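You operate a simulated robot arm through the tools that you are given. There is no shell and no other tool. Be economical: measure what you need, move in short steps, check, and stop when the job is done.

You run a simulated robot arm. Do the job below in one go: nothing can be reset, and whatever is moved stays where it is left.

Task
Get the wash ready for later: shut the drawer, set Linen, 30C, 800 rpm, extra rinse, then lock the panel.
Fine: do not start; leave it switched on.

Only the result counts: the job must be done as asked and must still hold three seconds after the hand-in. Knocking over, shifting, dropping, spilling or breaking anything else fails it.

Robot
A 7-joint arm with a two-finger parallel gripper, fixed in place. Base frame: the origin is at the foot of the arm, x ahead of it, y to its left, z up. Units: mm, degrees, N and s.
With the tool pointing down near the work surface it reaches from about 140 to 660 mm from the base axis. Its first joint turns from -66.0 to 66.0 degrees. Payload 2.4 kg.
The TCP is the grasp point between the finger pads, 30 mm short of the fingertips. In the tool frame z runs along the fingers and y along their closing line. Largest opening 94 mm; finger width 28, thickness 10; the body of the gripper, 50 by 96 mm, starts 55 mm behind the TCP.
Orientation is told as [roll, pitch, yaw] about the base's x, y, z axes, in that order, counted from this pose: with the fingers straight down and closing along the base's y, the tool's x points along the base's -x, its y along +y and its z along -z.

Tools
- The arm moves only by the tool move_arm. Its argument "increments" is a list of rows, each an object of numbers (a shift or turn left out is 0, a gripper value left out holds the last): "wx", "wy", "wz": the turn, a rotation vector about the base's x, y, z in degrees; "tx", "ty", "tz": the shift along the base's x, y, z in m; "jaw": the gripper command, from -1 (shut) to 1 (fully open), values between in proportion. In form: [{"wx": .., "wy": .., "wz": .., "tx": .., "ty": .., "tz": .., "jaw": ..}, ...]. A call has 1 to 20 rows; each row shifts and turns the commanded pose from where the row before left it. A row lasts 0.2 s, in which the tool goes at most 50 mm and 8.6 degrees; a call with a longer step from one row to the next is refused whole, and so is a gripper value outside its range. Where a pose cannot be reached the arm comes as near as it can. A force on the tool above 40 N (or 10 N above the force at the start of the call, whichever is more), or a blocked arm, ends the call early, and 0.2 s more pass. The fingers move at their own pace (about 153 mm/s each) and stop on an object; they squeeze with about 37 N. The grip force told is the motor's: it shows also when the fingers shut on nothing. Time passes only in rows, and 0.2 s behind the last, so rows that do not move let the fingers close. It gives the time, the measured TCP pose, the force on the tool (base axes), the opening and the grip force at its end, in the units of the frame above (readings bear some noise), with the torque about the TCP (base axes, N m) and any sound that the robot's microphone picked up.
- Cameras (640 x 400 px; columns grow to the right, rows downward): "scene" is fixed at [43.6, 480.6, 1442.8]; the picture's right is [-0.69, -0.73, 0.00], its down [-0.43, 0.40, -0.81] and it looks along [0.59, -0.55, -0.59] (base axes); focal length 333 px, centre (320, 200). "wrist" rides on the gripper at [76, 14, -102] in the tool frame; the picture's right is [-0.18, 0.98, 0.00], its down [-0.75, -0.14, -0.64] and it looks along [-0.63, -0.12, 0.77] (tool axes); focal length 243 px, centre (320, 200). There is no depth. A picture from a camera that has moved, and an enlarged one, comes with that camera's place and axes in the base frame and with its lens.
- get_image(camera): a new picture of that camera. The clock stands still meanwhile.
- enlarge(camera, box): a new picture of the part [left, top, right, bottom] of that camera's present view, enlarged. The clock stands still meanwhile.
- finish_job(): hands the job in; it is judged then, once.

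Go step by step. Nothing tells you positions but the pictures and the camera data: compare them with the known pose of the tool, close in by small moves and look again before you grip or let go. The budget is 120 turns and 76 pictures, counting those below and the enlarged ones. Unless the task says otherwise, let go and move clear before handing in, and close with one line.

The tools are called after "Request:" by a JSON object that holds its "name" and its "arguments". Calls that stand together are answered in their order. move_arm: Moves the arm, as the interface text tells. Its arguments: {"type":"object","properties":{"increments":{"type":"array","items":{"type":"object","properties":{"wx":{"type":"number"},"wy":{"type":"number"},"wz":{"type":"number"},"tx":{"type":"number"},"ty":{"type":"number"},"tz":{"type":"number"},"jaw":{"type":"number"}}}}},"required":["increments"]} The other tools are called the same way: get_image (camera) takes a picture; enlarge (camera, box) takes an enlarged picture of a part of a camera's view; finish_job () hands the job in.

At the start:

```text
time: 0.0
tool_pos: [288.8, -252.2, 1032.1]
ee_rot: [-0.1, 0.0, 0.0]
contact_force: [-0.8, -0.5, -0.4]
wrist_torque: [0.05, -0.01, -0.02]
grip_width: 93.8
grip_force: 0.0
```

scene: 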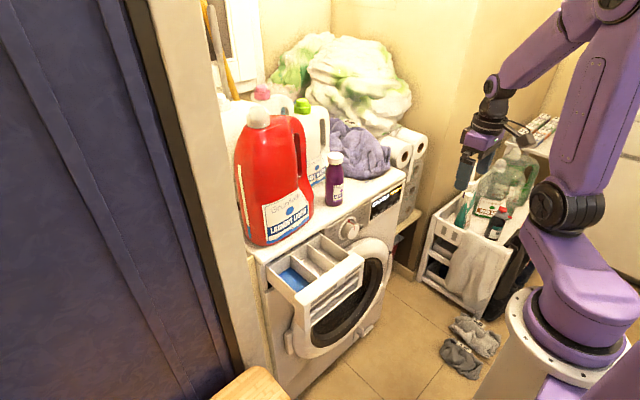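
wrist: 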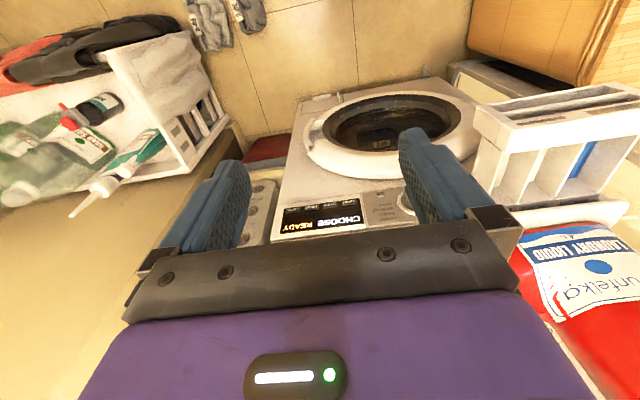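

I see a washer with its drawer open, a dial, a display and a panel. I'll look closer at the panel from both cameras.

Request:
{"name": "enlarge", "arguments": {"camera": "scene", "box": [240, 160, 440, 300]}}

Request:
{"name": "enlarge", "arguments": {"camera": "wrist", "box": [230, 80, 470, 250]}}

```text
2.86 times, centred on (340, 230) of scene
camera zoom: at [43.6, 480.6, 1442.8], right [-0.69, -0.73, 0.0], down [-0.43, 0.4, -0.81], along [0.59, -0.55, -0.59], focal length 951 px, centre (263, 114)
```

zoom: 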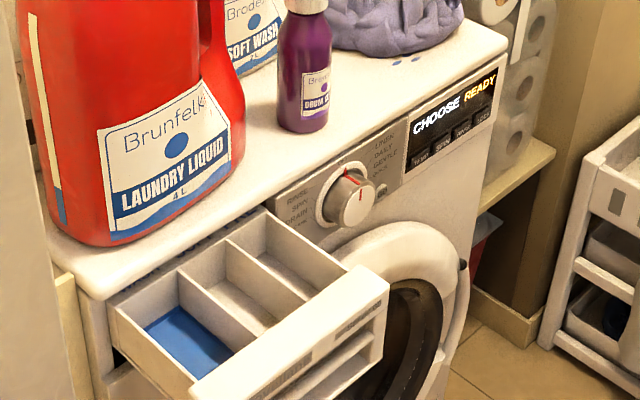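

```text
2.35 times, centred on (350, 165) of wrist
camera zoom: at [213.0, -235.7, 1136.4], right [0.18, 0.98, 0.0], down [0.75, -0.14, 0.64], along [0.63, -0.12, -0.77], focal length 571 px, centre (249, 282)
```

zoom: 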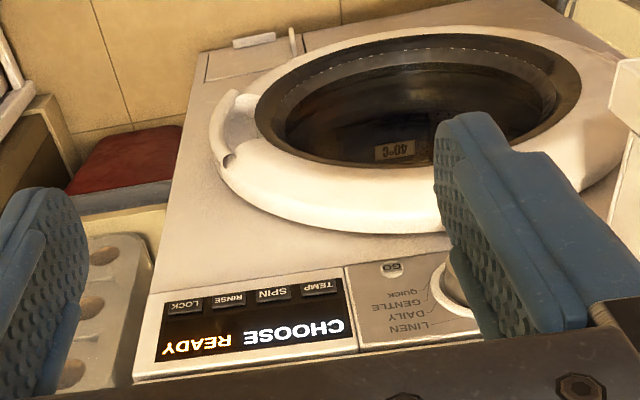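

The panel is vertical at about x=548, with the display and buttons spanning y -212 to -377 and z 744 to 812. I'll turn the tool to point forward (+x), staying well back.

Request:
{"name": "move_arm", "arguments": {"increments": [{"wy": -8.2}, {"wy": -8.2}, {"wy": -8.2}, {"wy": -8.2}, {"wy": -8.2}, {"wy": -8.2}, {"wy": -8.2}, {"wy": -8.2}, {"wy": -8.2}, {"wy": -8.2}, {"wy": -8.0}, {}]}}

```text
time: 2.6
tool_pos: [298.5, -263.0, 1039.9]
ee_rot: [0.1, -32.6, 0.0]
contact_force: [-0.3, 0.4, 0.4]
wrist_torque: [0.01, 0.0, 0.0]
grip_width: 94.0
grip_force: 0.1
out of reach, approached as far as the arm can: row 4, 5, 6, 7, 8, 9, 10, 11
```

The rotation stopped at the arm's reach limit. I'll move forward and lower, where turning the wrist is easier.

Request:
{"name": "move_arm", "arguments": {"increments": [{"tx": 0.03, "tz": -0.035}, {"tx": 0.03, "tz": -0.035}, {"tx": 0.03, "tz": -0.035}, {}]}}

Request:
{"name": "get_image", "arguments": {"camera": "scene"}}

Request:
{"name": "get_image", "arguments": {"camera": "wrist"}}

```text
time: 3.6
tool_pos: [387.9, -262.7, 934.0]
ee_rot: [0.0, -32.7, 0.0]
contact_force: [0.2, 0.2, -0.6]
wrist_torque: [-0.01, -0.04, 0.02]
grip_width: 93.8
grip_force: 0.1
```

```text
71 pictures are left
```

scene: 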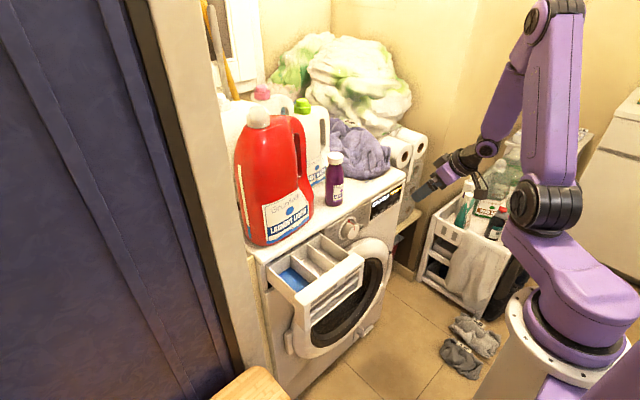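

```text
70 pictures are left
camera wrist: at [268.3, -247.2, 980.4], right [0.15, 0.98, 0.1], down [0.29, -0.14, 0.95], along [0.95, -0.12, -0.3], focal length 243 px, centre (320, 200)
```

wrist: 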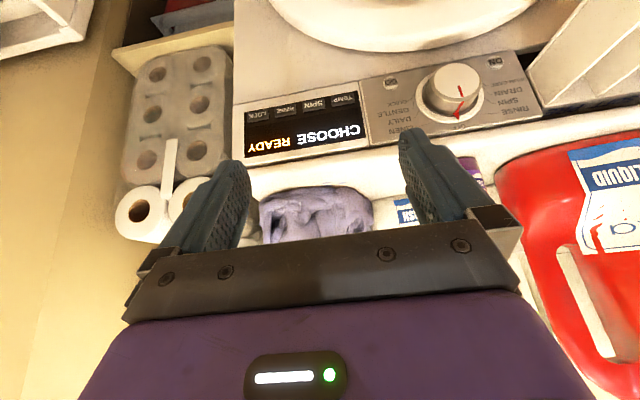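

Request:
{"name": "enlarge", "arguments": {"camera": "wrist", "box": [230, 40, 560, 170]}}

Request:
{"name": "move_arm", "arguments": {"increments": [{"wy": -8.2, "tz": -0.02}, {"wy": -8.2, "tz": -0.02}, {"wy": -8.2, "tz": -0.02}, {"wy": -8.2, "tz": -0.02}, {"wy": -8.2, "tz": -0.02}, {"wy": -8.2, "tz": -0.02}, {"wy": -8.1}, {}]}}

```text
1.94 times, centred on (395, 105) of wrist
camera zoom: at [268.3, -247.2, 980.4], right [0.15, 0.98, 0.1], down [0.29, -0.14, 0.95], along [0.95, -0.12, -0.3], focal length 470 px, centre (174, 384)
```

zoom: 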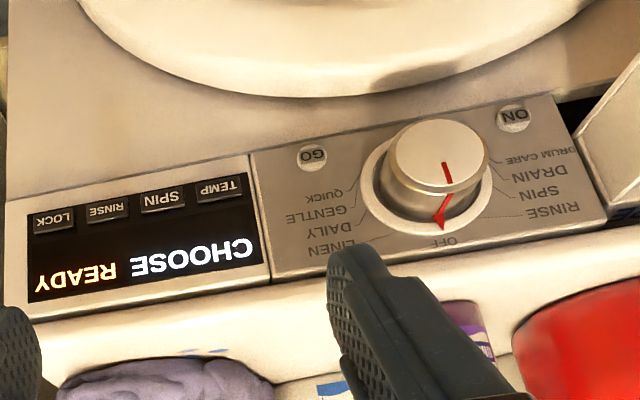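

```text
time: 5.4
tool_pos: [390.1, -263.0, 815.9]
ee_rot: [-177.5, -89.9, 177.7]
contact_force: [0.4, 0.1, 0.4]
wrist_torque: [0.01, 0.0, 0.03]
grip_width: 94.0
grip_force: 0.1
out of reach, approached as far as the arm can: row 1
```

Request:
{"name": "get_image", "arguments": {"camera": "wrist"}}

Request:
{"name": "enlarge", "arguments": {"camera": "scene", "box": [240, 160, 440, 300]}}

```text
68 pictures are left
camera wrist: at [288.6, -247.3, 740.4], right [0.0, 0.98, 0.18], down [-0.64, -0.14, 0.75], along [0.77, -0.12, 0.63], focal length 243 px, centre (320, 200)
```

wrist: 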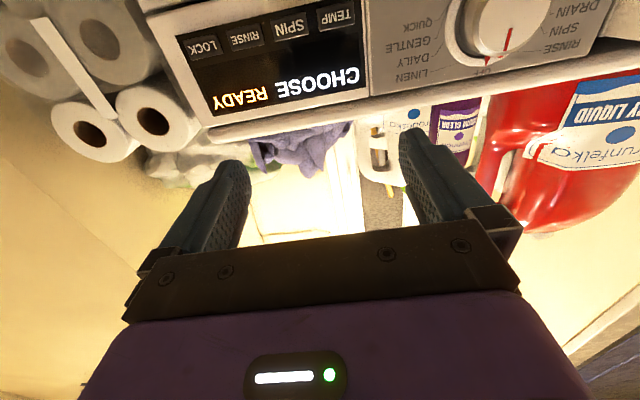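

```text
2.86 times, centred on (340, 230) of scene
camera zoom: at [43.6, 480.6, 1442.8], right [-0.69, -0.73, 0.0], down [-0.43, 0.4, -0.81], along [0.59, -0.55, -0.59], focal length 951 px, centre (263, 114)
```

zoom: 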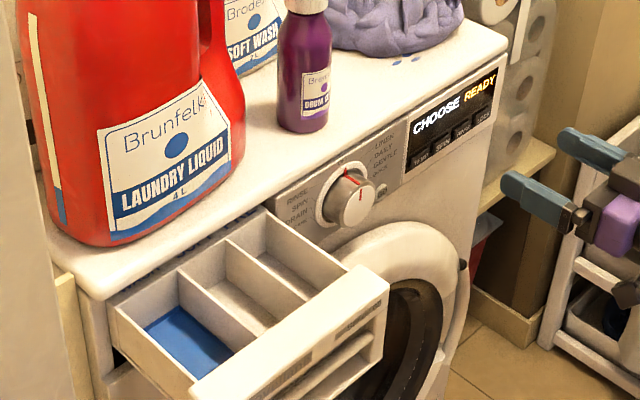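

The dial's programs are LINEN, DAILY, GENTLE and QUICK clockwise from OFF. The buttons are about y -236 (TEMP), -277 (SPIN), -319 (RINSE) and -360 (LOCK), at z≈756. The drawer comes first: I'll close the fingers, back off and move in front of it.

Request:
{"name": "move_arm", "arguments": {"increments": [{"tx": -0.025, "tz": -0.02, "jaw": -1}, {"tx": -0.025, "tz": -0.02}, {"tz": -0.02, "ty": 0.03}, {"ty": 0.04}, {"ty": 0.04}, {"ty": 0.04}, {}]}}

Request:
{"name": "get_image", "arguments": {"camera": "scene"}}

Request:
{"name": "get_image", "arguments": {"camera": "wrist"}}

```text
time: 7.0
tool_pos: [390.9, -175.7, 726.8]
ee_rot: [109.8, -90.0, -109.8]
contact_force: [-0.2, -0.7, -0.9]
wrist_torque: [-0.03, -0.01, -0.02]
grip_width: 0.2
grip_force: 32.7
out of reach, approached as far as the arm can: row 4, 5, 6
```

```text
66 pictures are left
```

scene: 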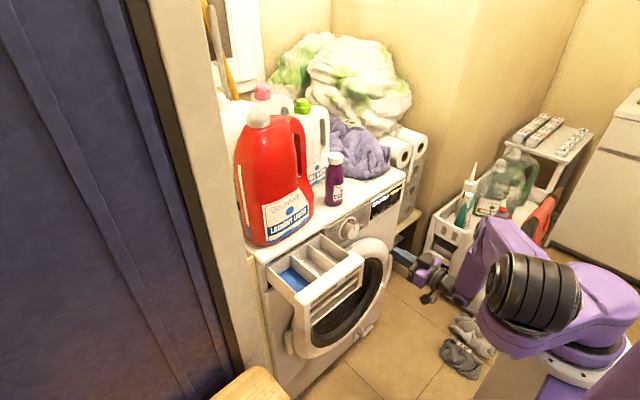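

```text
65 pictures are left
camera wrist: at [288.5, -160.3, 651.5], right [0.0, 0.98, 0.19], down [-0.64, -0.14, 0.75], along [0.77, -0.12, 0.63], focal length 243 px, centre (320, 200)
```

wrist: 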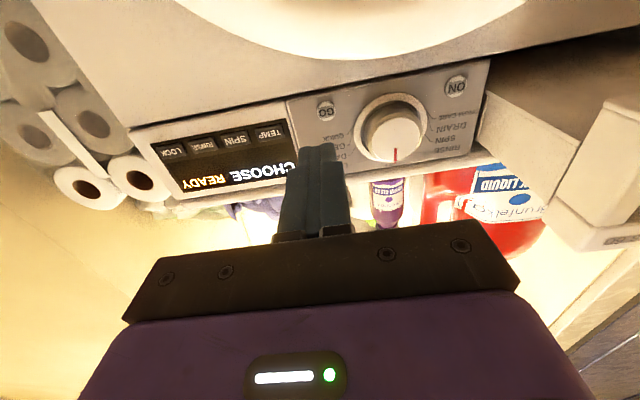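

With the tool horizontal the arm can't come close enough in front of the drawer. Its front is at x≈400, y 0 to 205, z 714 to 826. I'll tilt the tool to about 45° and move there.

Request:
{"name": "move_arm", "arguments": {"increments": [{"tz": 0.02, "tx": -0.01, "wy": 8}, {"tz": 0.02, "tx": -0.01, "wy": 8}, {"tz": 0.02, "tx": -0.01, "wy": 8}, {"tz": 0.01, "tx": -0.01, "wy": 8}, {"wy": 8}, {"ty": 0.03, "wy": 4}, {"ty": 0.03}, {"ty": 0.03}, {}]}}

```text
time: 9.0
tool_pos: [400.3, -145.7, 799.4]
ee_rot: [1.0, -45.8, -0.4]
contact_force: [-0.2, 0.1, 0.5]
wrist_torque: [-0.01, -0.07, 0.0]
grip_width: 0.0
grip_force: 33.1
out of reach, approached as far as the arm can: row 1, 2, 7, 8
```

Request:
{"name": "move_arm", "arguments": {"increments": [{"wy": 8}, {"wy": 8}, {"wy": 8, "tx": -0.02}, {"tx": -0.03}, {"tx": -0.02}, {"ty": 0.03}, {}]}}

```text
time: 10.6
tool_pos: [327.7, -115.3, 798.9]
ee_rot: [0.1, -22.0, 0.1]
contact_force: [0.1, 1.0, 0.5]
wrist_torque: [-0.01, 0.02, 0.02]
grip_width: 0.2
grip_force: 33.1
```

Request:
{"name": "move_arm", "arguments": {"increments": [{"ty": 0.04}, {"ty": 0.04}, {"ty": 0.04}, {"ty": 0.04}, {"ty": 0.04}, {}]}}

Request:
{"name": "get_image", "arguments": {"camera": "scene"}}

Request:
{"name": "get_image", "arguments": {"camera": "wrist"}}

```text
time: 11.6
tool_pos: [379.7, -17.1, 839.3]
ee_rot: [0.5, -21.3, -1.7]
contact_force: [-0.1, -5.4, -0.6]
wrist_torque: [-0.12, 0.04, -0.08]
grip_width: 0.0
grip_force: 32.5
out of reach, approached as far as the arm can: row 1, 2, 3, 4
stopped in row 4: the force on the tool passed its limit at 67 N (the readings are from after the stop); the commanded pose is now the measured one
```

```text
64 pictures are left
```

scene: 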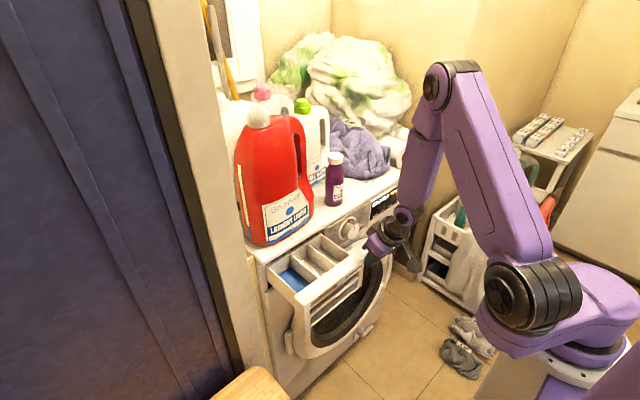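

```text
63 pictures are left
camera wrist: at [272.6, 1.4, 909.1], right [0.2, 0.98, 0.08], down [0.47, -0.16, 0.87], along [0.86, -0.14, -0.49], focal length 243 px, centre (320, 200)
```

wrist: 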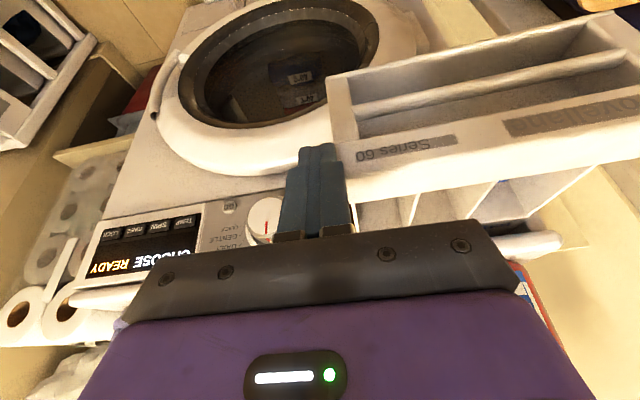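

The arm drifted at its reach limit and touched the drawer's right side. I'll back off, use a steeper tool angle close to the base, and retry.

Request:
{"name": "move_arm", "arguments": {"increments": [{"ty": -0.03}, {"ty": -0.04}, {"tx": -0.03, "wy": 7}, {"tx": -0.03, "wy": 7, "tz": -0.01}, {"tz": -0.02}, {}]}}

```text
time: 13.0
tool_pos: [317.5, -88.4, 807.6]
ee_rot: [0.2, -7.2, -1.6]
contact_force: [0.2, -0.2, 0.2]
wrist_torque: [-0.02, 0.03, -0.02]
grip_width: 0.0
grip_force: 33.0
```

Request:
{"name": "move_arm", "arguments": {"increments": [{"ty": 0.03}, {"ty": 0.03}, {}]}}

```text
time: 13.8
tool_pos: [319.9, -27.5, 809.7]
ee_rot: [0.5, -7.1, -1.6]
contact_force: [0.6, 0.3, -0.6]
wrist_torque: [-0.03, 0.03, -0.01]
grip_width: 0.0
grip_force: 32.8
```

Request:
{"name": "move_arm", "arguments": {"increments": [{"ty": 0.03, "tx": 0.003}, {"ty": 0.03}, {"ty": 0.03}, {}]}}

Request:
{"name": "get_image", "arguments": {"camera": "wrist"}}

Request:
{"name": "get_image", "arguments": {"camera": "scene"}}

```text
time: 14.8
tool_pos: [334.4, 52.2, 821.4]
ee_rot: [2.0, -5.2, -1.7]
contact_force: [-0.2, 0.2, -0.1]
wrist_torque: [0.01, 0.01, 0.0]
grip_width: 0.0
grip_force: 33.2
out of reach, approached as far as the arm can: row 1, 2, 3
```

```text
62 pictures are left
camera wrist: at [249.8, 67.6, 918.3], right [0.21, 0.98, 0.05], down [0.69, -0.18, 0.7], along [0.69, -0.11, -0.71], focal length 243 px, centre (320, 200)
```

wrist: 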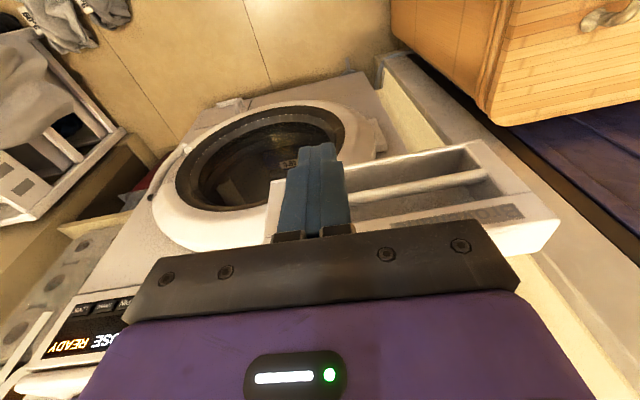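

```text
61 pictures are left
```

scene: 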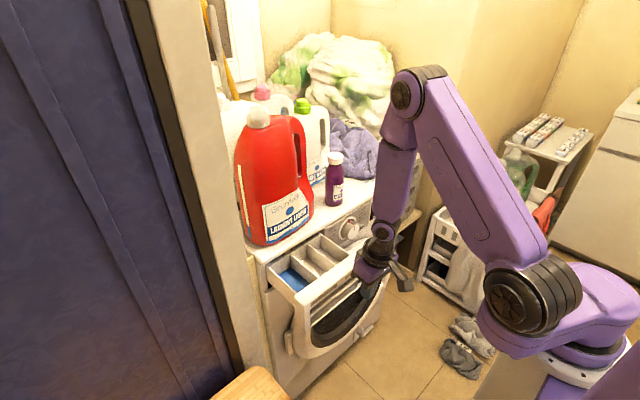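

The fingers are in front of the drawer face at y≈52. I'll push it in along +x in small steps, tilting the tool forward as reach allows.

Request:
{"name": "move_arm", "arguments": {"increments": [{"tx": 0.015, "wy": -2, "tz": -0.005}, {"tx": 0.015, "wy": -2, "tz": -0.005}, {"tx": 0.015, "wy": -3}, {"tx": 0.015, "wy": -3}, {"tx": 0.015, "wy": -3}, {"tx": 0.015, "wy": -3}, {"tx": 0.015, "wy": -3}, {}]}}

Request:
{"name": "get_image", "arguments": {"camera": "scene"}}

```text
time: 16.6
tool_pos: [457.7, 64.8, 821.8]
ee_rot: [1.4, -26.2, -1.9]
contact_force: [0.7, -0.3, 0.0]
wrist_torque: [-0.01, -0.02, 0.01]
grip_width: 0.0
grip_force: 32.9
out of reach, approached as far as the arm can: row 1, 5, 7
```

```text
60 pictures are left
```

scene: 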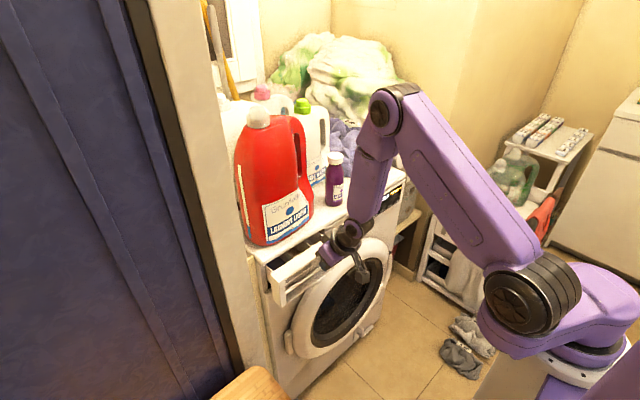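

Request:
{"name": "move_arm", "arguments": {"increments": [{"tx": 0.012, "wy": -2}, {"tx": 0.012, "wy": -2}, {"tx": 0.012}, {"tx": 0.012}, {}]}}

Request:
{"name": "enlarge", "arguments": {"camera": "scene", "box": [240, 160, 440, 300]}}

```text
time: 17.8
tool_pos: [504.4, 59.4, 819.8]
ee_rot: [0.9, -30.2, -1.7]
contact_force: [0.0, -0.2, 0.3]
wrist_torque: [0.01, 0.06, 0.0]
grip_width: 0.1
grip_force: 33.0
out of reach, approached as far as the arm can: row 3
```

```text
2.86 times, centred on (340, 230) of scene
camera zoom: at [43.6, 480.6, 1442.8], right [-0.69, -0.73, 0.0], down [-0.43, 0.4, -0.81], along [0.59, -0.55, -0.59], focal length 951 px, centre (263, 114)
```

zoom: 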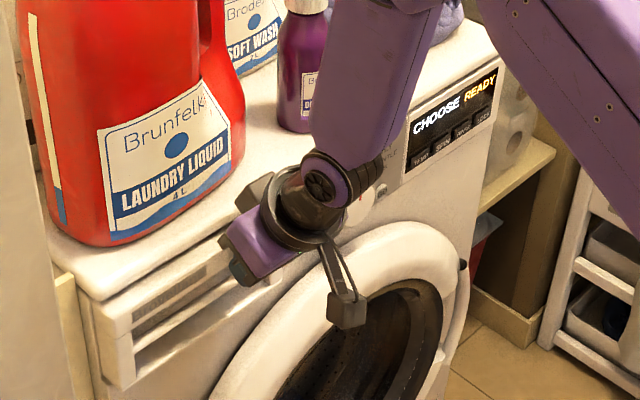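

Request:
{"name": "move_arm", "arguments": {"increments": [{"tx": 0.006}, {"tx": 0.006}, {"tx": 0.006}, {"tx": 0.005}, {"tx": 0.005}, {}]}}

Request:
{"name": "enlarge", "arguments": {"camera": "scene", "box": [240, 160, 440, 300]}}

```text
time: 18.8
tool_pos: [518.6, 58.6, 815.9]
ee_rot: [0.9, -28.9, -1.9]
contact_force: [-5.2, 0.2, 3.0]
wrist_torque: [0.0, 0.05, 0.02]
grip_width: 0.2
grip_force: 33.1
stopped in row 4: the force on the tool passed its limit at 64 N (the readings are from after the stop); the commanded pose is now the measured one
```

```text
2.86 times, centred on (340, 230) of scene
camera zoom: at [43.4, 480.6, 1442.8], right [-0.69, -0.73, 0.0], down [-0.43, 0.4, -0.81], along [0.59, -0.55, -0.59], focal length 951 px, centre (263, 114)
```

zoom: 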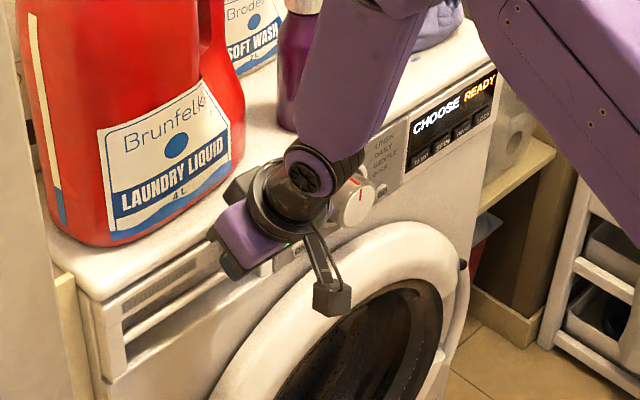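

The drawer seems fully in, since the push ended on a firm stop. I'll back off and check.

Request:
{"name": "move_arm", "arguments": {"increments": [{"tx": -0.03}, {"tx": -0.03}, {"tx": -0.02, "ty": -0.03}, {"ty": -0.04}, {"ty": -0.04}, {"ty": -0.04}, {"ty": -0.04}, {}]}}

Request:
{"name": "enlarge", "arguments": {"camera": "scene", "box": [240, 180, 400, 290]}}

Request:
{"name": "get_image", "arguments": {"camera": "wrist"}}

```text
time: 20.6
tool_pos: [453.8, -134.4, 822.9]
ee_rot: [0.9, -29.0, -1.9]
contact_force: [-0.2, 0.1, 0.7]
wrist_torque: [-0.01, 0.02, -0.01]
grip_width: 0.0
grip_force: 32.6
out of reach, approached as far as the arm can: row 2, 3
```

```text
3.64 times, centred on (320, 235) of scene
camera zoom: at [43.6, 480.6, 1442.8], right [-0.69, -0.73, 0.0], down [-0.43, 0.4, -0.81], along [0.59, -0.55, -0.59], focal length 1211 px, centre (320, 73)
```

zoom: 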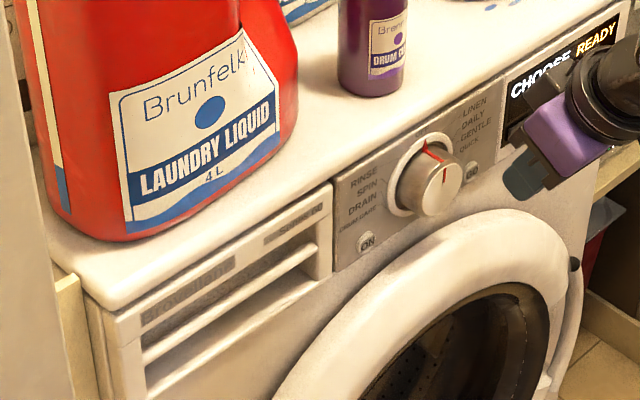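

```text
56 pictures are left
camera wrist: at [337.9, -116.8, 876.3], right [0.19, 0.98, 0.1], down [0.34, -0.16, 0.92], along [0.92, -0.14, -0.37], focal length 243 px, centre (320, 200)
```

wrist: 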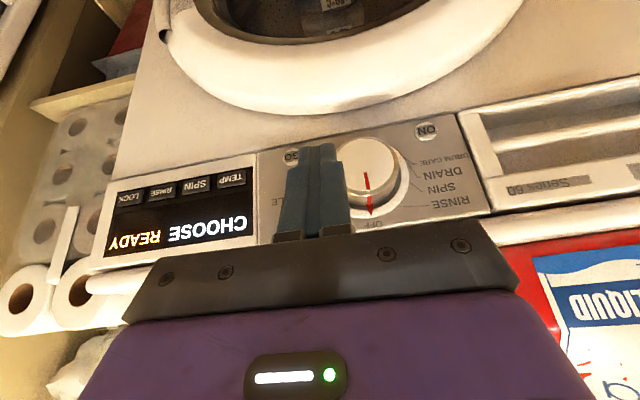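

Request:
{"name": "enlarge", "arguments": {"camera": "wrist", "box": [400, 70, 640, 230]}}

```text
2.50 times, centred on (520, 150) of wrist
camera zoom: at [337.9, -116.8, 876.3], right [0.19, 0.98, 0.1], down [0.34, -0.16, 0.92], along [0.92, -0.14, -0.37], focal length 606 px, centre (-180, 325)
```

zoom: 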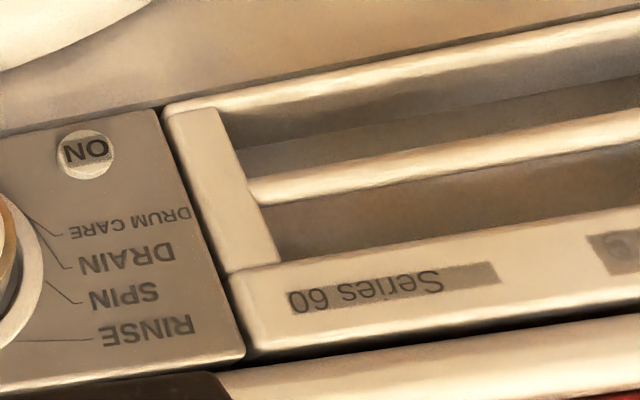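

The drawer looks flush. Now the dial: I'll make the tool horizontal in front of the knob with the jaws open.

Request:
{"name": "move_arm", "arguments": {"increments": [{"wy": -8}, {"wy": -8}, {"wy": -8, "tz": -0.01}, {"wy": -8, "tz": -0.01}, {"wy": -8, "tz": -0.01}, {"wy": -8, "tz": -0.01}, {"wy": -8}, {"wy": -5, "ty": 0.015}, {"ty": 0.015, "jaw": 1}, {}]}}

Request:
{"name": "get_image", "arguments": {"camera": "wrist"}}

Request:
{"name": "enlarge", "arguments": {"camera": "scene", "box": [280, 180, 440, 290]}}

```text
time: 22.8
tool_pos: [480.5, -139.7, 777.4]
ee_rot: [94.4, -88.2, -94.3]
contact_force: [-0.2, -0.3, -0.2]
wrist_torque: [-0.04, 0.02, -0.02]
grip_width: 94.0
grip_force: 0.0
out of reach, approached as far as the arm can: row 4, 5, 6, 8, 9
```

```text
54 pictures are left
camera wrist: at [379.0, -121.3, 703.0], right [0.0, 0.98, 0.22], down [-0.64, -0.17, 0.75], along [0.77, -0.14, 0.63], focal length 243 px, centre (320, 200)
```

wrist: 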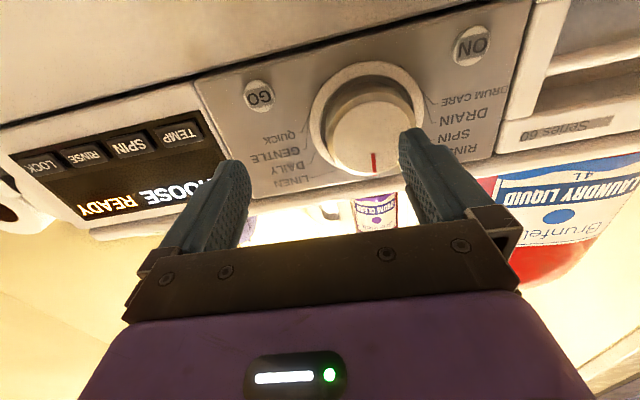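

```text
3.64 times, centred on (360, 235) of scene
camera zoom: at [43.6, 480.6, 1442.8], right [-0.69, -0.73, 0.0], down [-0.43, 0.4, -0.81], along [0.59, -0.55, -0.59], focal length 1211 px, centre (174, 73)
```

zoom: 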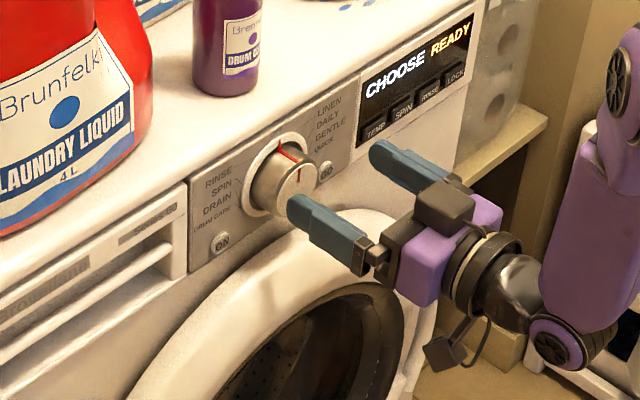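

Knob front is about (521.5, -104, 777), diameter around 50 mm, axis along x. I'll back off, centre the open gripper on it and remove the small 1.8° roll.

Request:
{"name": "move_arm", "arguments": {"increments": [{"tx": -0.02, "wx": -1.8}, {"ty": 0.018}, {"ty": 0.018}, {}]}}

Request:
{"name": "get_image", "arguments": {"camera": "wrist"}}

```text
time: 23.8
tool_pos: [487.7, -141.7, 760.8]
ee_rot: [160.6, -89.9, -160.4]
contact_force: [-0.1, 0.1, -0.3]
wrist_torque: [-0.02, -0.01, -0.01]
grip_width: 94.0
grip_force: 0.1
out of reach, approached as far as the arm can: row 1, 2, 3
```

```text
52 pictures are left
camera wrist: at [385.7, -124.8, 687.4], right [0.0, 0.98, 0.18], down [-0.64, -0.14, 0.75], along [0.77, -0.12, 0.63], focal length 243 px, centre (320, 200)
```

wrist: 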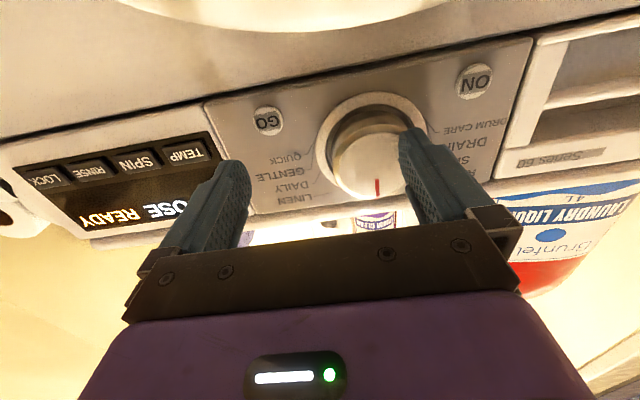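

The reach limit stops me backing off while horizontal. I'll approach with the tool tilted about 20° and straighten it while inserting.

Request:
{"name": "move_arm", "arguments": {"increments": [{"wy": 7, "tz": 0.01}, {"wy": 7, "tz": 0.01}, {"wy": 7, "tx": -0.01}, {"tx": -0.02}, {"ty": 0.02}, {"ty": 0.019}, {}]}}

Request:
{"name": "get_image", "arguments": {"camera": "wrist"}}

```text
time: 24.3
tool_pos: [488.8, -143.1, 768.1]
ee_rot: [3.2, -79.7, -2.7]
contact_force: [-7.2, 0.2, 2.6]
wrist_torque: [0.08, -0.17, 0.4]
grip_width: 93.9
grip_force: 0.1
out of reach, approached as far as the arm can: row 1
stopped in row 2: the force on the tool passed its limit at 43 N (the readings are from after the stop); the commanded pose is now the measured one
```

```text
51 pictures are left
camera wrist: at [374.1, -127.7, 713.3], right [0.02, 0.98, 0.19], down [-0.49, -0.15, 0.86], along [0.87, -0.12, 0.48], focal length 243 px, centre (320, 200)
```

wrist: 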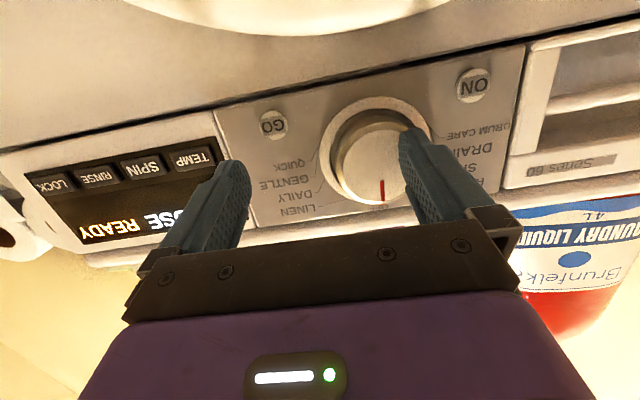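

The left fingertip touched the knob face lightly. I'll back straight off, then shift sideways.

Request:
{"name": "move_arm", "arguments": {"increments": [{"tx": -0.02}, {"tx": -0.02, "wy": 6}, {"wy": 6, "tz": 0.005}, {"ty": 0.02}, {"ty": 0.02}, {}]}}

Request:
{"name": "get_image", "arguments": {"camera": "wrist"}}

```text
time: 25.7
tool_pos: [476.5, -141.3, 769.9]
ee_rot: [2.3, -67.5, -1.7]
contact_force: [0.2, -0.3, 0.7]
wrist_torque: [-0.01, 0.02, -0.01]
grip_width: 94.3
grip_force: 0.1
out of reach, approached as far as the arm can: row 1, 2, 4, 5
```

```text
50 pictures are left
camera wrist: at [352.7, -127.7, 740.3], right [0.06, 0.98, 0.19], down [-0.3, -0.16, 0.94], along [0.95, -0.11, 0.29], focal length 243 px, centre (320, 200)
```

wrist: 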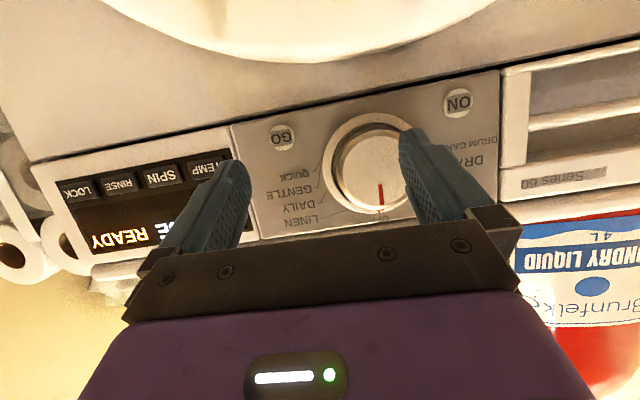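

I'll go back to the low-elbow posture that worked at the start (y≈-263, x≈390) and come in from there.

Request:
{"name": "move_arm", "arguments": {"increments": [{"ty": -0.04, "tx": -0.01}, {"ty": -0.04, "tx": -0.02}, {"ty": -0.04, "tx": -0.03}, {"tx": -0.03, "tz": 0.02}, {"tx": -0.02, "tz": 0.02}, {"wy": -7}, {"wy": -8}, {"wy": -8}, {}]}}

Request:
{"name": "get_image", "arguments": {"camera": "scene"}}

```text
time: 27.7
tool_pos: [366.3, -262.8, 809.7]
ee_rot: [150.5, -89.3, -150.1]
contact_force: [0.4, -0.2, -0.3]
wrist_torque: [-0.01, 0.0, -0.02]
grip_width: 94.3
grip_force: 0.0
```

```text
49 pictures are left
```

scene: 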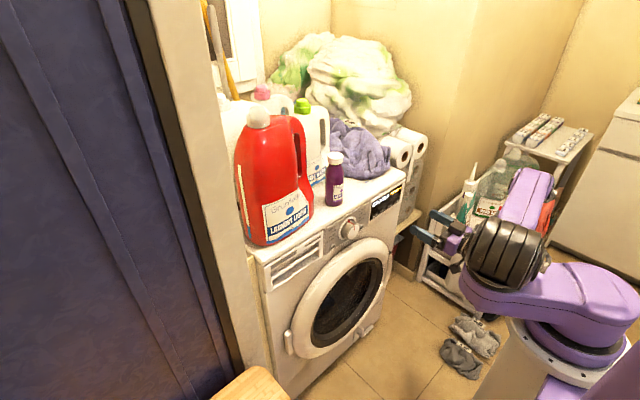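

Request:
{"name": "move_arm", "arguments": {"increments": [{"tz": -0.03, "tx": 0.02}, {"tz": -0.03, "tx": 0.02}, {"tz": -0.015, "tx": 0.02}, {"tx": 0.02, "ty": 0.03}, {"ty": 0.03}, {"ty": 0.03}, {"ty": 0.03}, {"ty": 0.03}, {}]}}

Request:
{"name": "get_image", "arguments": {"camera": "wrist"}}

```text
time: 29.7
tool_pos: [457.4, -131.2, 720.5]
ee_rot: [141.8, -89.0, -141.0]
contact_force: [-0.3, 0.5, -0.1]
wrist_torque: [0.01, 0.01, 0.05]
grip_width: 93.9
grip_force: 0.1
out of reach, approached as far as the arm can: row 8
```

```text
48 pictures are left
camera wrist: at [356.5, -116.4, 644.5], right [-0.01, 0.98, 0.19], down [-0.65, -0.16, 0.74], along [0.76, -0.12, 0.64], focal length 243 px, centre (320, 200)
```

wrist: 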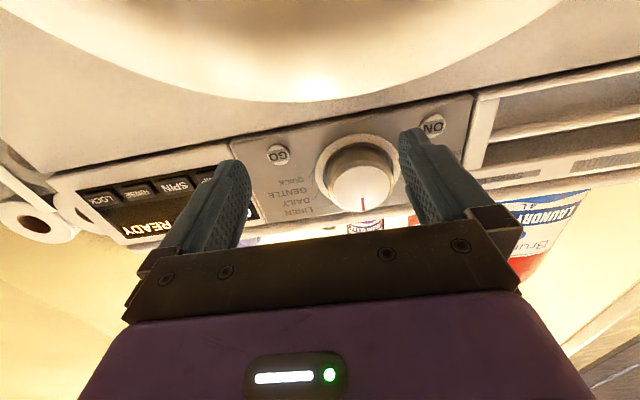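

Request:
{"name": "move_arm", "arguments": {"increments": [{"ty": 0.013, "tx": 0.012}, {"ty": 0.013, "tx": 0.01}, {"tz": 0.02}, {"tz": 0.02}, {"tz": 0.015}, {}]}}

Request:
{"name": "get_image", "arguments": {"camera": "wrist"}}

Request:
{"name": "enlarge", "arguments": {"camera": "scene", "box": [280, 180, 440, 290]}}

```text
time: 31.1
tool_pos: [498.7, -126.7, 765.8]
ee_rot: [134.8, -89.0, -134.0]
contact_force: [-1.2, 0.8, -1.3]
wrist_torque: [-0.06, 0.02, 0.06]
grip_width: 93.9
grip_force: 0.0
out of reach, approached as far as the arm can: row 1, 3, 4, 5
```

```text
47 pictures are left
camera wrist: at [397.5, -110.3, 689.5], right [-0.02, 0.98, 0.2], down [-0.65, -0.16, 0.74], along [0.76, -0.11, 0.64], focal length 243 px, centre (320, 200)
```

wrist: 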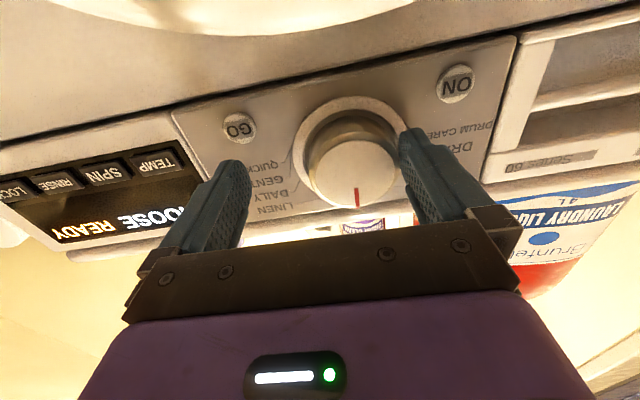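

```text
3.64 times, centred on (360, 235) of scene
camera zoom: at [43.6, 480.6, 1442.7], right [-0.69, -0.73, 0.0], down [-0.43, 0.4, -0.81], along [0.59, -0.55, -0.59], focal length 1211 px, centre (174, 73)
```

zoom: 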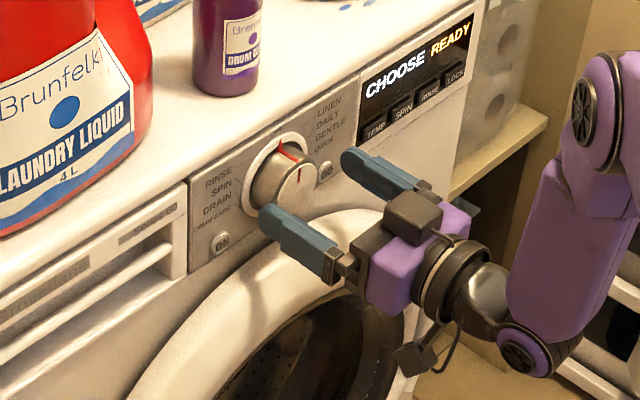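

The knob is already between the fingers, but off-centre. I'll centre in y and z and go a little deeper.

Request:
{"name": "move_arm", "arguments": {"increments": [{"ty": 0.008, "tz": 0.003}, {"ty": 0.008, "tz": 0.003}, {"ty": 0.006, "tz": 0.003, "tx": 0.003}, {"tx": 0.005}, {}]}}

Request:
{"name": "get_image", "arguments": {"camera": "wrist"}}

```text
time: 32.3
tool_pos: [516.6, -117.6, 768.4]
ee_rot: [148.3, -89.2, -147.9]
contact_force: [-20.7, 3.3, 9.4]
wrist_torque: [-0.34, -0.01, -0.95]
grip_width: 92.2
grip_force: 0.1
out of reach, approached as far as the arm can: row 1, 2, 3
```

```text
45 pictures are left
camera wrist: at [414.2, -102.3, 692.5], right [-0.01, 0.98, 0.19], down [-0.65, -0.15, 0.74], along [0.76, -0.12, 0.64], focal length 243 px, centre (320, 200)
```

wrist: 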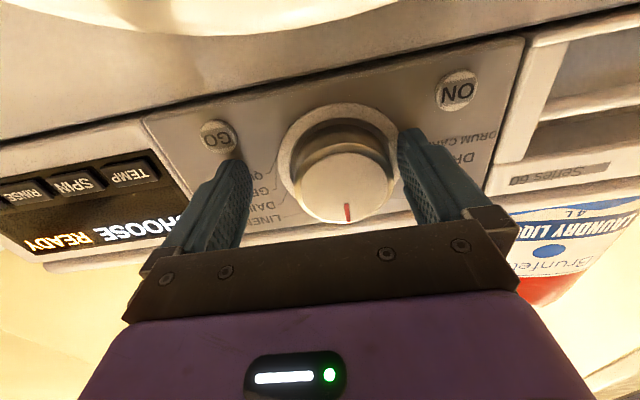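

The fingertips are touching the panel. I'll ease back a few mm and centre on the knob at y≈-104.

Request:
{"name": "move_arm", "arguments": {"increments": [{"tx": -0.006, "tz": 0.004}, {"ty": 0.007, "tz": 0.003}, {"ty": 0.007}, {}]}}

Request:
{"name": "get_image", "arguments": {"camera": "wrist"}}

```text
time: 33.1
tool_pos: [514.9, -115.6, 772.3]
ee_rot: [146.8, -88.6, -146.5]
contact_force: [-13.3, 4.0, 6.7]
wrist_torque: [-0.3, -0.05, -0.54]
grip_width: 91.6
grip_force: 0.0
out of reach, approached as far as the arm can: row 2, 3
stopped in row 4: the force on the tool passed its limit at 46 N (the readings are from after the stop); the commanded pose is now the measured one
```

```text
44 pictures are left
camera wrist: at [414.9, -99.4, 695.6], right [-0.01, 0.98, 0.2], down [-0.66, -0.15, 0.74], along [0.76, -0.12, 0.64], focal length 243 px, centre (320, 200)
```

wrist: 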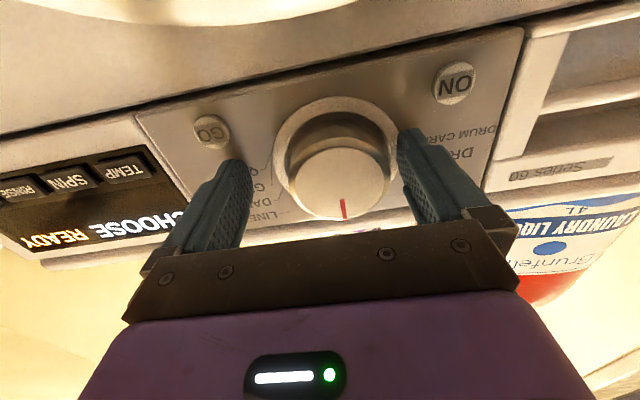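

The limit is on wrist radius and height, and a lower wrist has more room. I'll tip the tool 12° upward about the TCP (harmless for gripping an x-axis knob) and then centre.

Request:
{"name": "move_arm", "arguments": {"increments": [{"wy": -3, "tx": -0.004}, {"wy": -3, "tx": -0.002}, {"wy": -3, "tx": -0.002}, {"wy": -3}, {}]}}

```text
time: 34.3
tool_pos: [508.3, -117.1, 770.9]
ee_rot: [177.2, -77.0, -176.9]
contact_force: [0.4, -0.5, 0.4]
wrist_torque: [0.01, 0.01, 0.0]
grip_width: 94.1
grip_force: 0.1
```

Request:
{"name": "move_arm", "arguments": {"increments": [{"ty": 0.005}, {"ty": 0.005}, {"ty": 0.004}, {"tz": 0.002}, {}]}}

Request:
{"name": "get_image", "arguments": {"camera": "wrist"}}

Request:
{"name": "enlarge", "arguments": {"camera": "scene", "box": [280, 180, 440, 290]}}

```text
time: 35.5
tool_pos: [508.0, -101.3, 772.3]
ee_rot: [177.1, -77.1, -176.9]
contact_force: [0.0, 0.6, 0.5]
wrist_torque: [0.0, 0.04, 0.02]
grip_width: 94.0
grip_force: 0.0
```

```text
43 pictures are left
camera wrist: at [425.7, -84.2, 677.0], right [-0.05, 0.98, 0.19], down [-0.79, -0.15, 0.59], along [0.61, -0.12, 0.79], focal length 243 px, centre (320, 200)
```

wrist: 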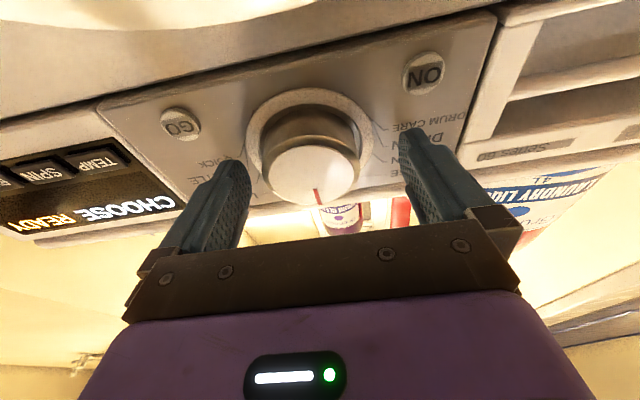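

```text
3.64 times, centred on (360, 235) of scene
camera zoom: at [43.6, 480.6, 1442.8], right [-0.69, -0.73, 0.0], down [-0.43, 0.4, -0.81], along [0.59, -0.55, -0.59], focal length 1211 px, centre (174, 73)
```

zoom: 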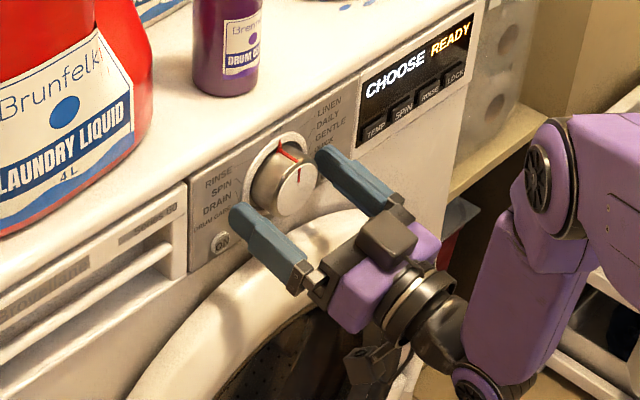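

Centred: knob axis y≈-101.5, TCP y -101.3. I'll close on the knob.

Request:
{"name": "move_arm", "arguments": {"increments": [{"jaw": 0}, {"jaw": -0.3}, {"jaw": -1}, {}, {}]}}

```text
time: 36.7
tool_pos: [507.9, -106.2, 773.6]
ee_rot: [177.2, -76.9, -177.7]
contact_force: [9.3, -27.1, 3.9]
wrist_torque: [0.1, 0.53, -0.11]
grip_width: 55.7
grip_force: 45.0
```

Request:
{"name": "move_arm", "arguments": {"increments": [{"ty": -0.005}, {"tz": 0.002}, {}]}}

Request:
{"name": "move_arm", "arguments": {"increments": [{"wx": 6}, {"wx": 6}, {"wx": 6}, {"wx": 6}, {"wx": 6}, {}]}}

Request:
{"name": "get_image", "arguments": {"camera": "wrist"}}

Request:
{"name": "enlarge", "arguments": {"camera": "scene", "box": [280, 180, 440, 290]}}

```text
time: 37.5
tool_pos: [508.0, -106.8, 775.0]
ee_rot: [176.7, -77.2, -176.4]
contact_force: [8.8, -13.0, -3.8]
wrist_torque: [0.06, -0.54, -0.76]
grip_width: 55.5
grip_force: 45.2
```

```text
time: 38.9
tool_pos: [507.9, -105.3, 774.8]
ee_rot: [110.7, -56.7, -113.7]
contact_force: [-10.7, 3.4, -8.8]
wrist_torque: [0.04, 0.21, 0.23]
grip_width: 55.5
grip_force: 45.4
```

```text
41 pictures are left
camera wrist: at [424.6, -41.6, 699.5], right [-0.05, 0.75, 0.66], down [-0.79, -0.43, 0.43], along [0.61, -0.5, 0.61], focal length 243 px, centre (320, 200)
```

wrist: 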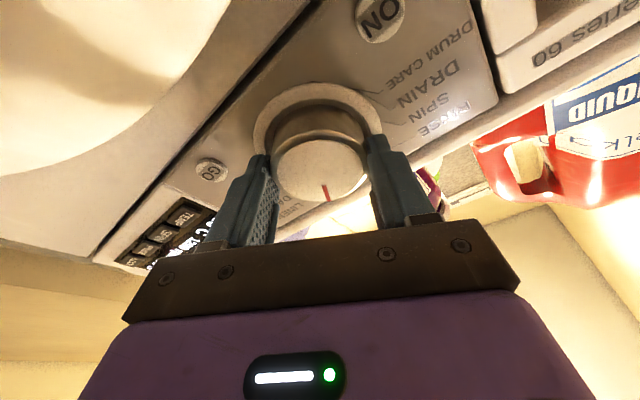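

```text
3.64 times, centred on (360, 235) of scene
camera zoom: at [43.5, 480.7, 1442.7], right [-0.69, -0.73, 0.0], down [-0.43, 0.4, -0.81], along [0.59, -0.55, -0.59], focal length 1211 px, centre (174, 73)
```

zoom: 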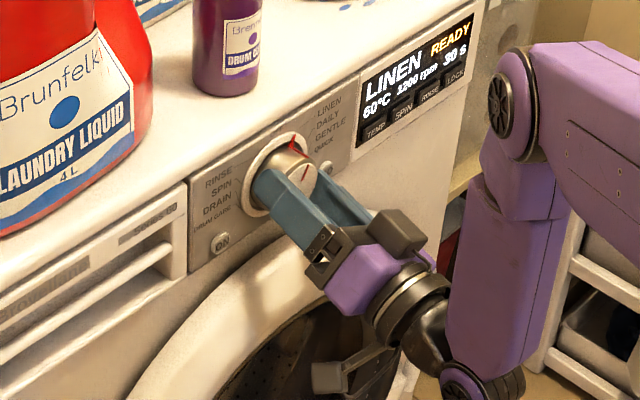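

The display now reads LINEN, 60°C, 1200 rpm. I'll check the display, then release and pull back.

Request:
{"name": "enlarge", "arguments": {"camera": "scene", "box": [365, 178, 410, 225]}}

Request:
{"name": "move_arm", "arguments": {"increments": [{"jaw": 0.4}, {"tx": -0.01}, {"tx": -0.015}, {"tx": -0.02}, {}]}}

Request:
{"name": "enlarge", "arguments": {"camera": "scene", "box": [300, 170, 440, 270]}}

```text
8.51 times, centred on (388, 202) of scene
camera zoom: at [43.5, 480.7, 1442.7], right [-0.69, -0.73, 0.0], down [-0.43, 0.4, -0.81], along [0.59, -0.55, -0.59], focal length 2834 px, centre (-254, 187)
```

zoom: 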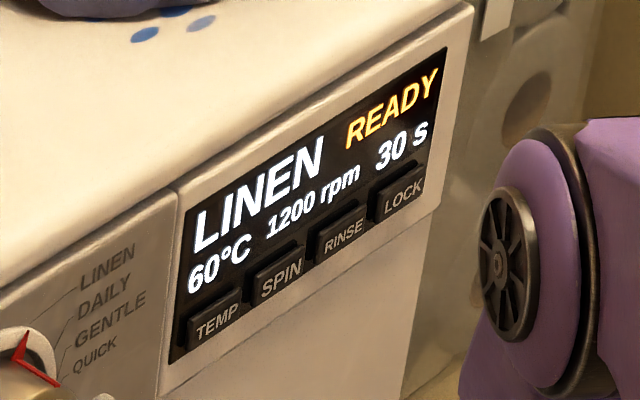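

```text
time: 40.1
tool_pos: [463.9, -106.5, 774.6]
ee_rot: [111.0, -56.9, -114.3]
contact_force: [0.2, -0.7, 0.2]
wrist_torque: [0.01, 0.03, 0.0]
grip_width: 65.8
grip_force: 0.0
```

```text
4.00 times, centred on (370, 220) of scene
camera zoom: at [43.6, 480.6, 1442.8], right [-0.69, -0.73, 0.0], down [-0.43, 0.4, -0.81], along [0.59, -0.55, -0.59], focal length 1332 px, centre (120, 120)
```

zoom: 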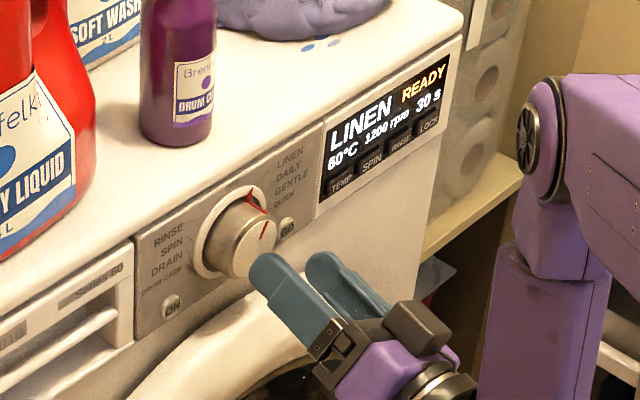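

The program is set. Now I'll unroll, straighten the tool, close the fingers and move in front of TEMP at y≈-236, z≈756.

Request:
{"name": "move_arm", "arguments": {"increments": [{"wx": -6, "tx": -0.01, "ty": -0.02}, {"wx": -6, "ty": -0.02, "jaw": -1}, {"wx": -6, "ty": -0.03}, {"wx": -6, "ty": -0.03}, {"wx": -6, "ty": -0.03}, {"wy": 6}, {"wy": 6, "tz": -0.01}, {"tz": -0.009}, {}]}}

Request:
{"name": "get_image", "arguments": {"camera": "wrist"}}

Request:
{"name": "enlarge", "arguments": {"camera": "scene", "box": [340, 170, 440, 240]}}

```text
time: 42.1
tool_pos: [454.7, -238.2, 755.9]
ee_rot: [143.0, -88.9, -142.8]
contact_force: [0.1, -0.1, -0.3]
wrist_torque: [0.01, 0.04, -0.01]
grip_width: 0.1
grip_force: 32.7
```

```text
37 pictures are left
camera wrist: at [353.0, -221.1, 680.4], right [-0.01, 0.98, 0.2], down [-0.65, -0.15, 0.74], along [0.76, -0.12, 0.64], focal length 243 px, centre (320, 200)
```

wrist: 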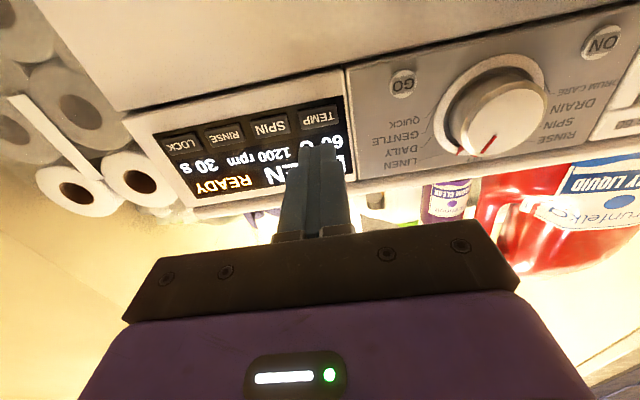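

```text
5.71 times, centred on (390, 205) of scene
camera zoom: at [43.6, 480.6, 1442.8], right [-0.69, -0.73, 0.0], down [-0.43, 0.4, -0.81], along [0.59, -0.55, -0.59], focal length 1903 px, centre (-80, 171)
```

zoom: 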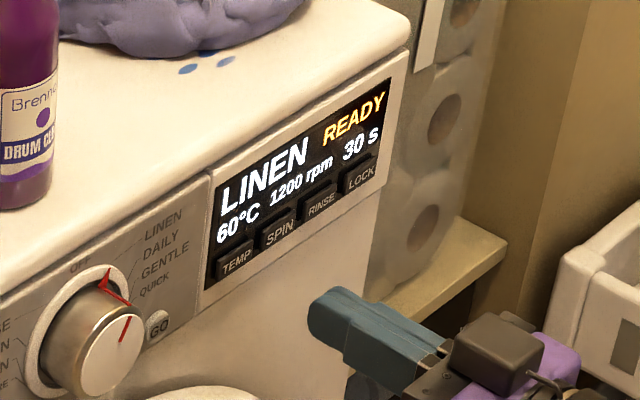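

TEMP is at about (545, -235, 756). I'll align and approach it slowly.

Request:
{"name": "move_arm", "arguments": {"increments": [{"ty": 0.003, "tx": 0.02}, {"tx": 0.02}, {"tx": 0.008}, {}]}}

Request:
{"name": "get_image", "arguments": {"camera": "wrist"}}

Request:
{"name": "enlarge", "arguments": {"camera": "scene", "box": [340, 170, 440, 240]}}

```text
time: 43.1
tool_pos: [501.0, -233.6, 757.7]
ee_rot: [143.6, -88.7, -143.6]
contact_force: [-0.6, -0.5, 0.0]
wrist_torque: [0.02, 0.0, 0.0]
grip_width: 0.0
grip_force: 33.1
```

```text
35 pictures are left
camera wrist: at [400.7, -216.6, 681.2], right [-0.01, 0.98, 0.2], down [-0.65, -0.15, 0.74], along [0.76, -0.12, 0.64], focal length 243 px, centre (320, 200)
```

wrist: 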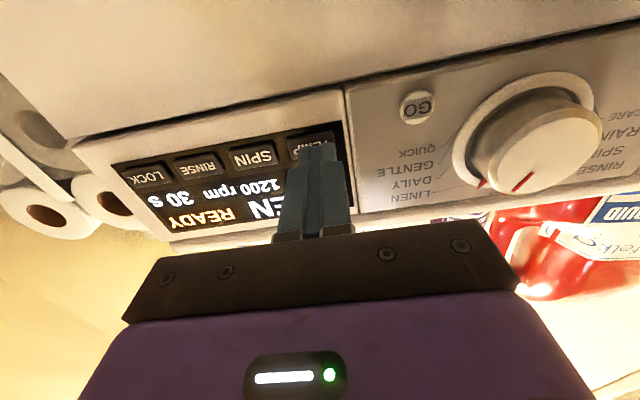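

```text
5.71 times, centred on (390, 205) of scene
camera zoom: at [43.6, 480.6, 1442.8], right [-0.69, -0.73, 0.0], down [-0.43, 0.4, -0.81], along [0.59, -0.55, -0.59], focal length 1903 px, centre (-80, 171)
```

zoom: 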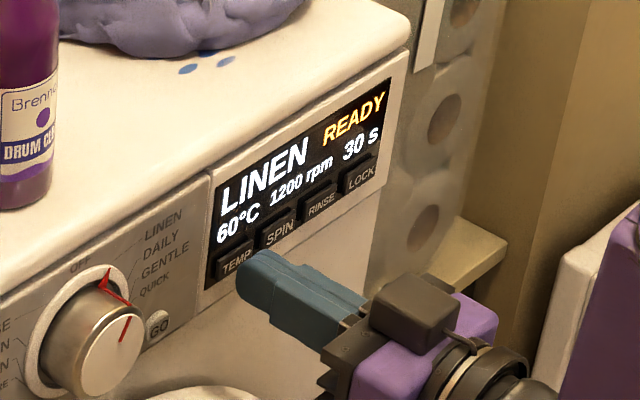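

Request:
{"name": "move_arm", "arguments": {"increments": [{"tx": 0.003}, {"tx": 0.003}, {"tx": 0.003}, {}]}}

```text
time: 44.1
tool_pos: [510.9, -233.7, 756.6]
ee_rot: [143.3, -88.9, -143.2]
contact_force: [0.5, 0.1, 0.5]
wrist_torque: [0.05, -0.05, 0.02]
grip_width: 0.2
grip_force: 33.0
```

Request:
{"name": "move_arm", "arguments": {"increments": [{"tx": 0.002}, {"tx": 0.002}, {}]}}

Request:
{"name": "enlarge", "arguments": {"camera": "scene", "box": [340, 170, 440, 240]}}

```text
time: 44.9
tool_pos: [514.4, -234.8, 756.2]
ee_rot: [143.2, -88.9, -143.0]
contact_force: [-2.9, 0.5, 1.5]
wrist_torque: [0.02, 0.0, -0.03]
grip_width: 0.1
grip_force: 33.0
heard: click
```

```text
5.71 times, centred on (390, 205) of scene
camera zoom: at [43.5, 480.6, 1442.7], right [-0.69, -0.73, 0.0], down [-0.43, 0.4, -0.81], along [0.59, -0.55, -0.59], focal length 1903 px, centre (-80, 171)
```

zoom: 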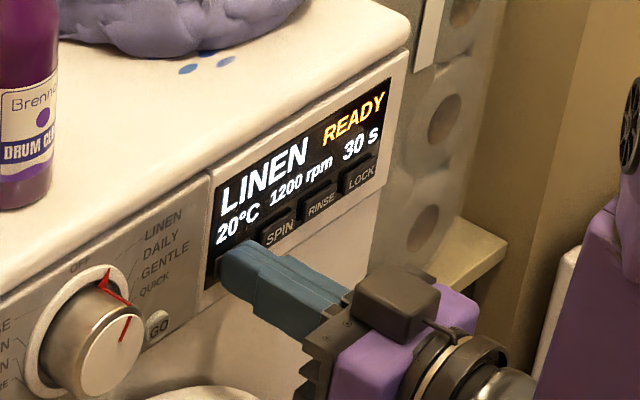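

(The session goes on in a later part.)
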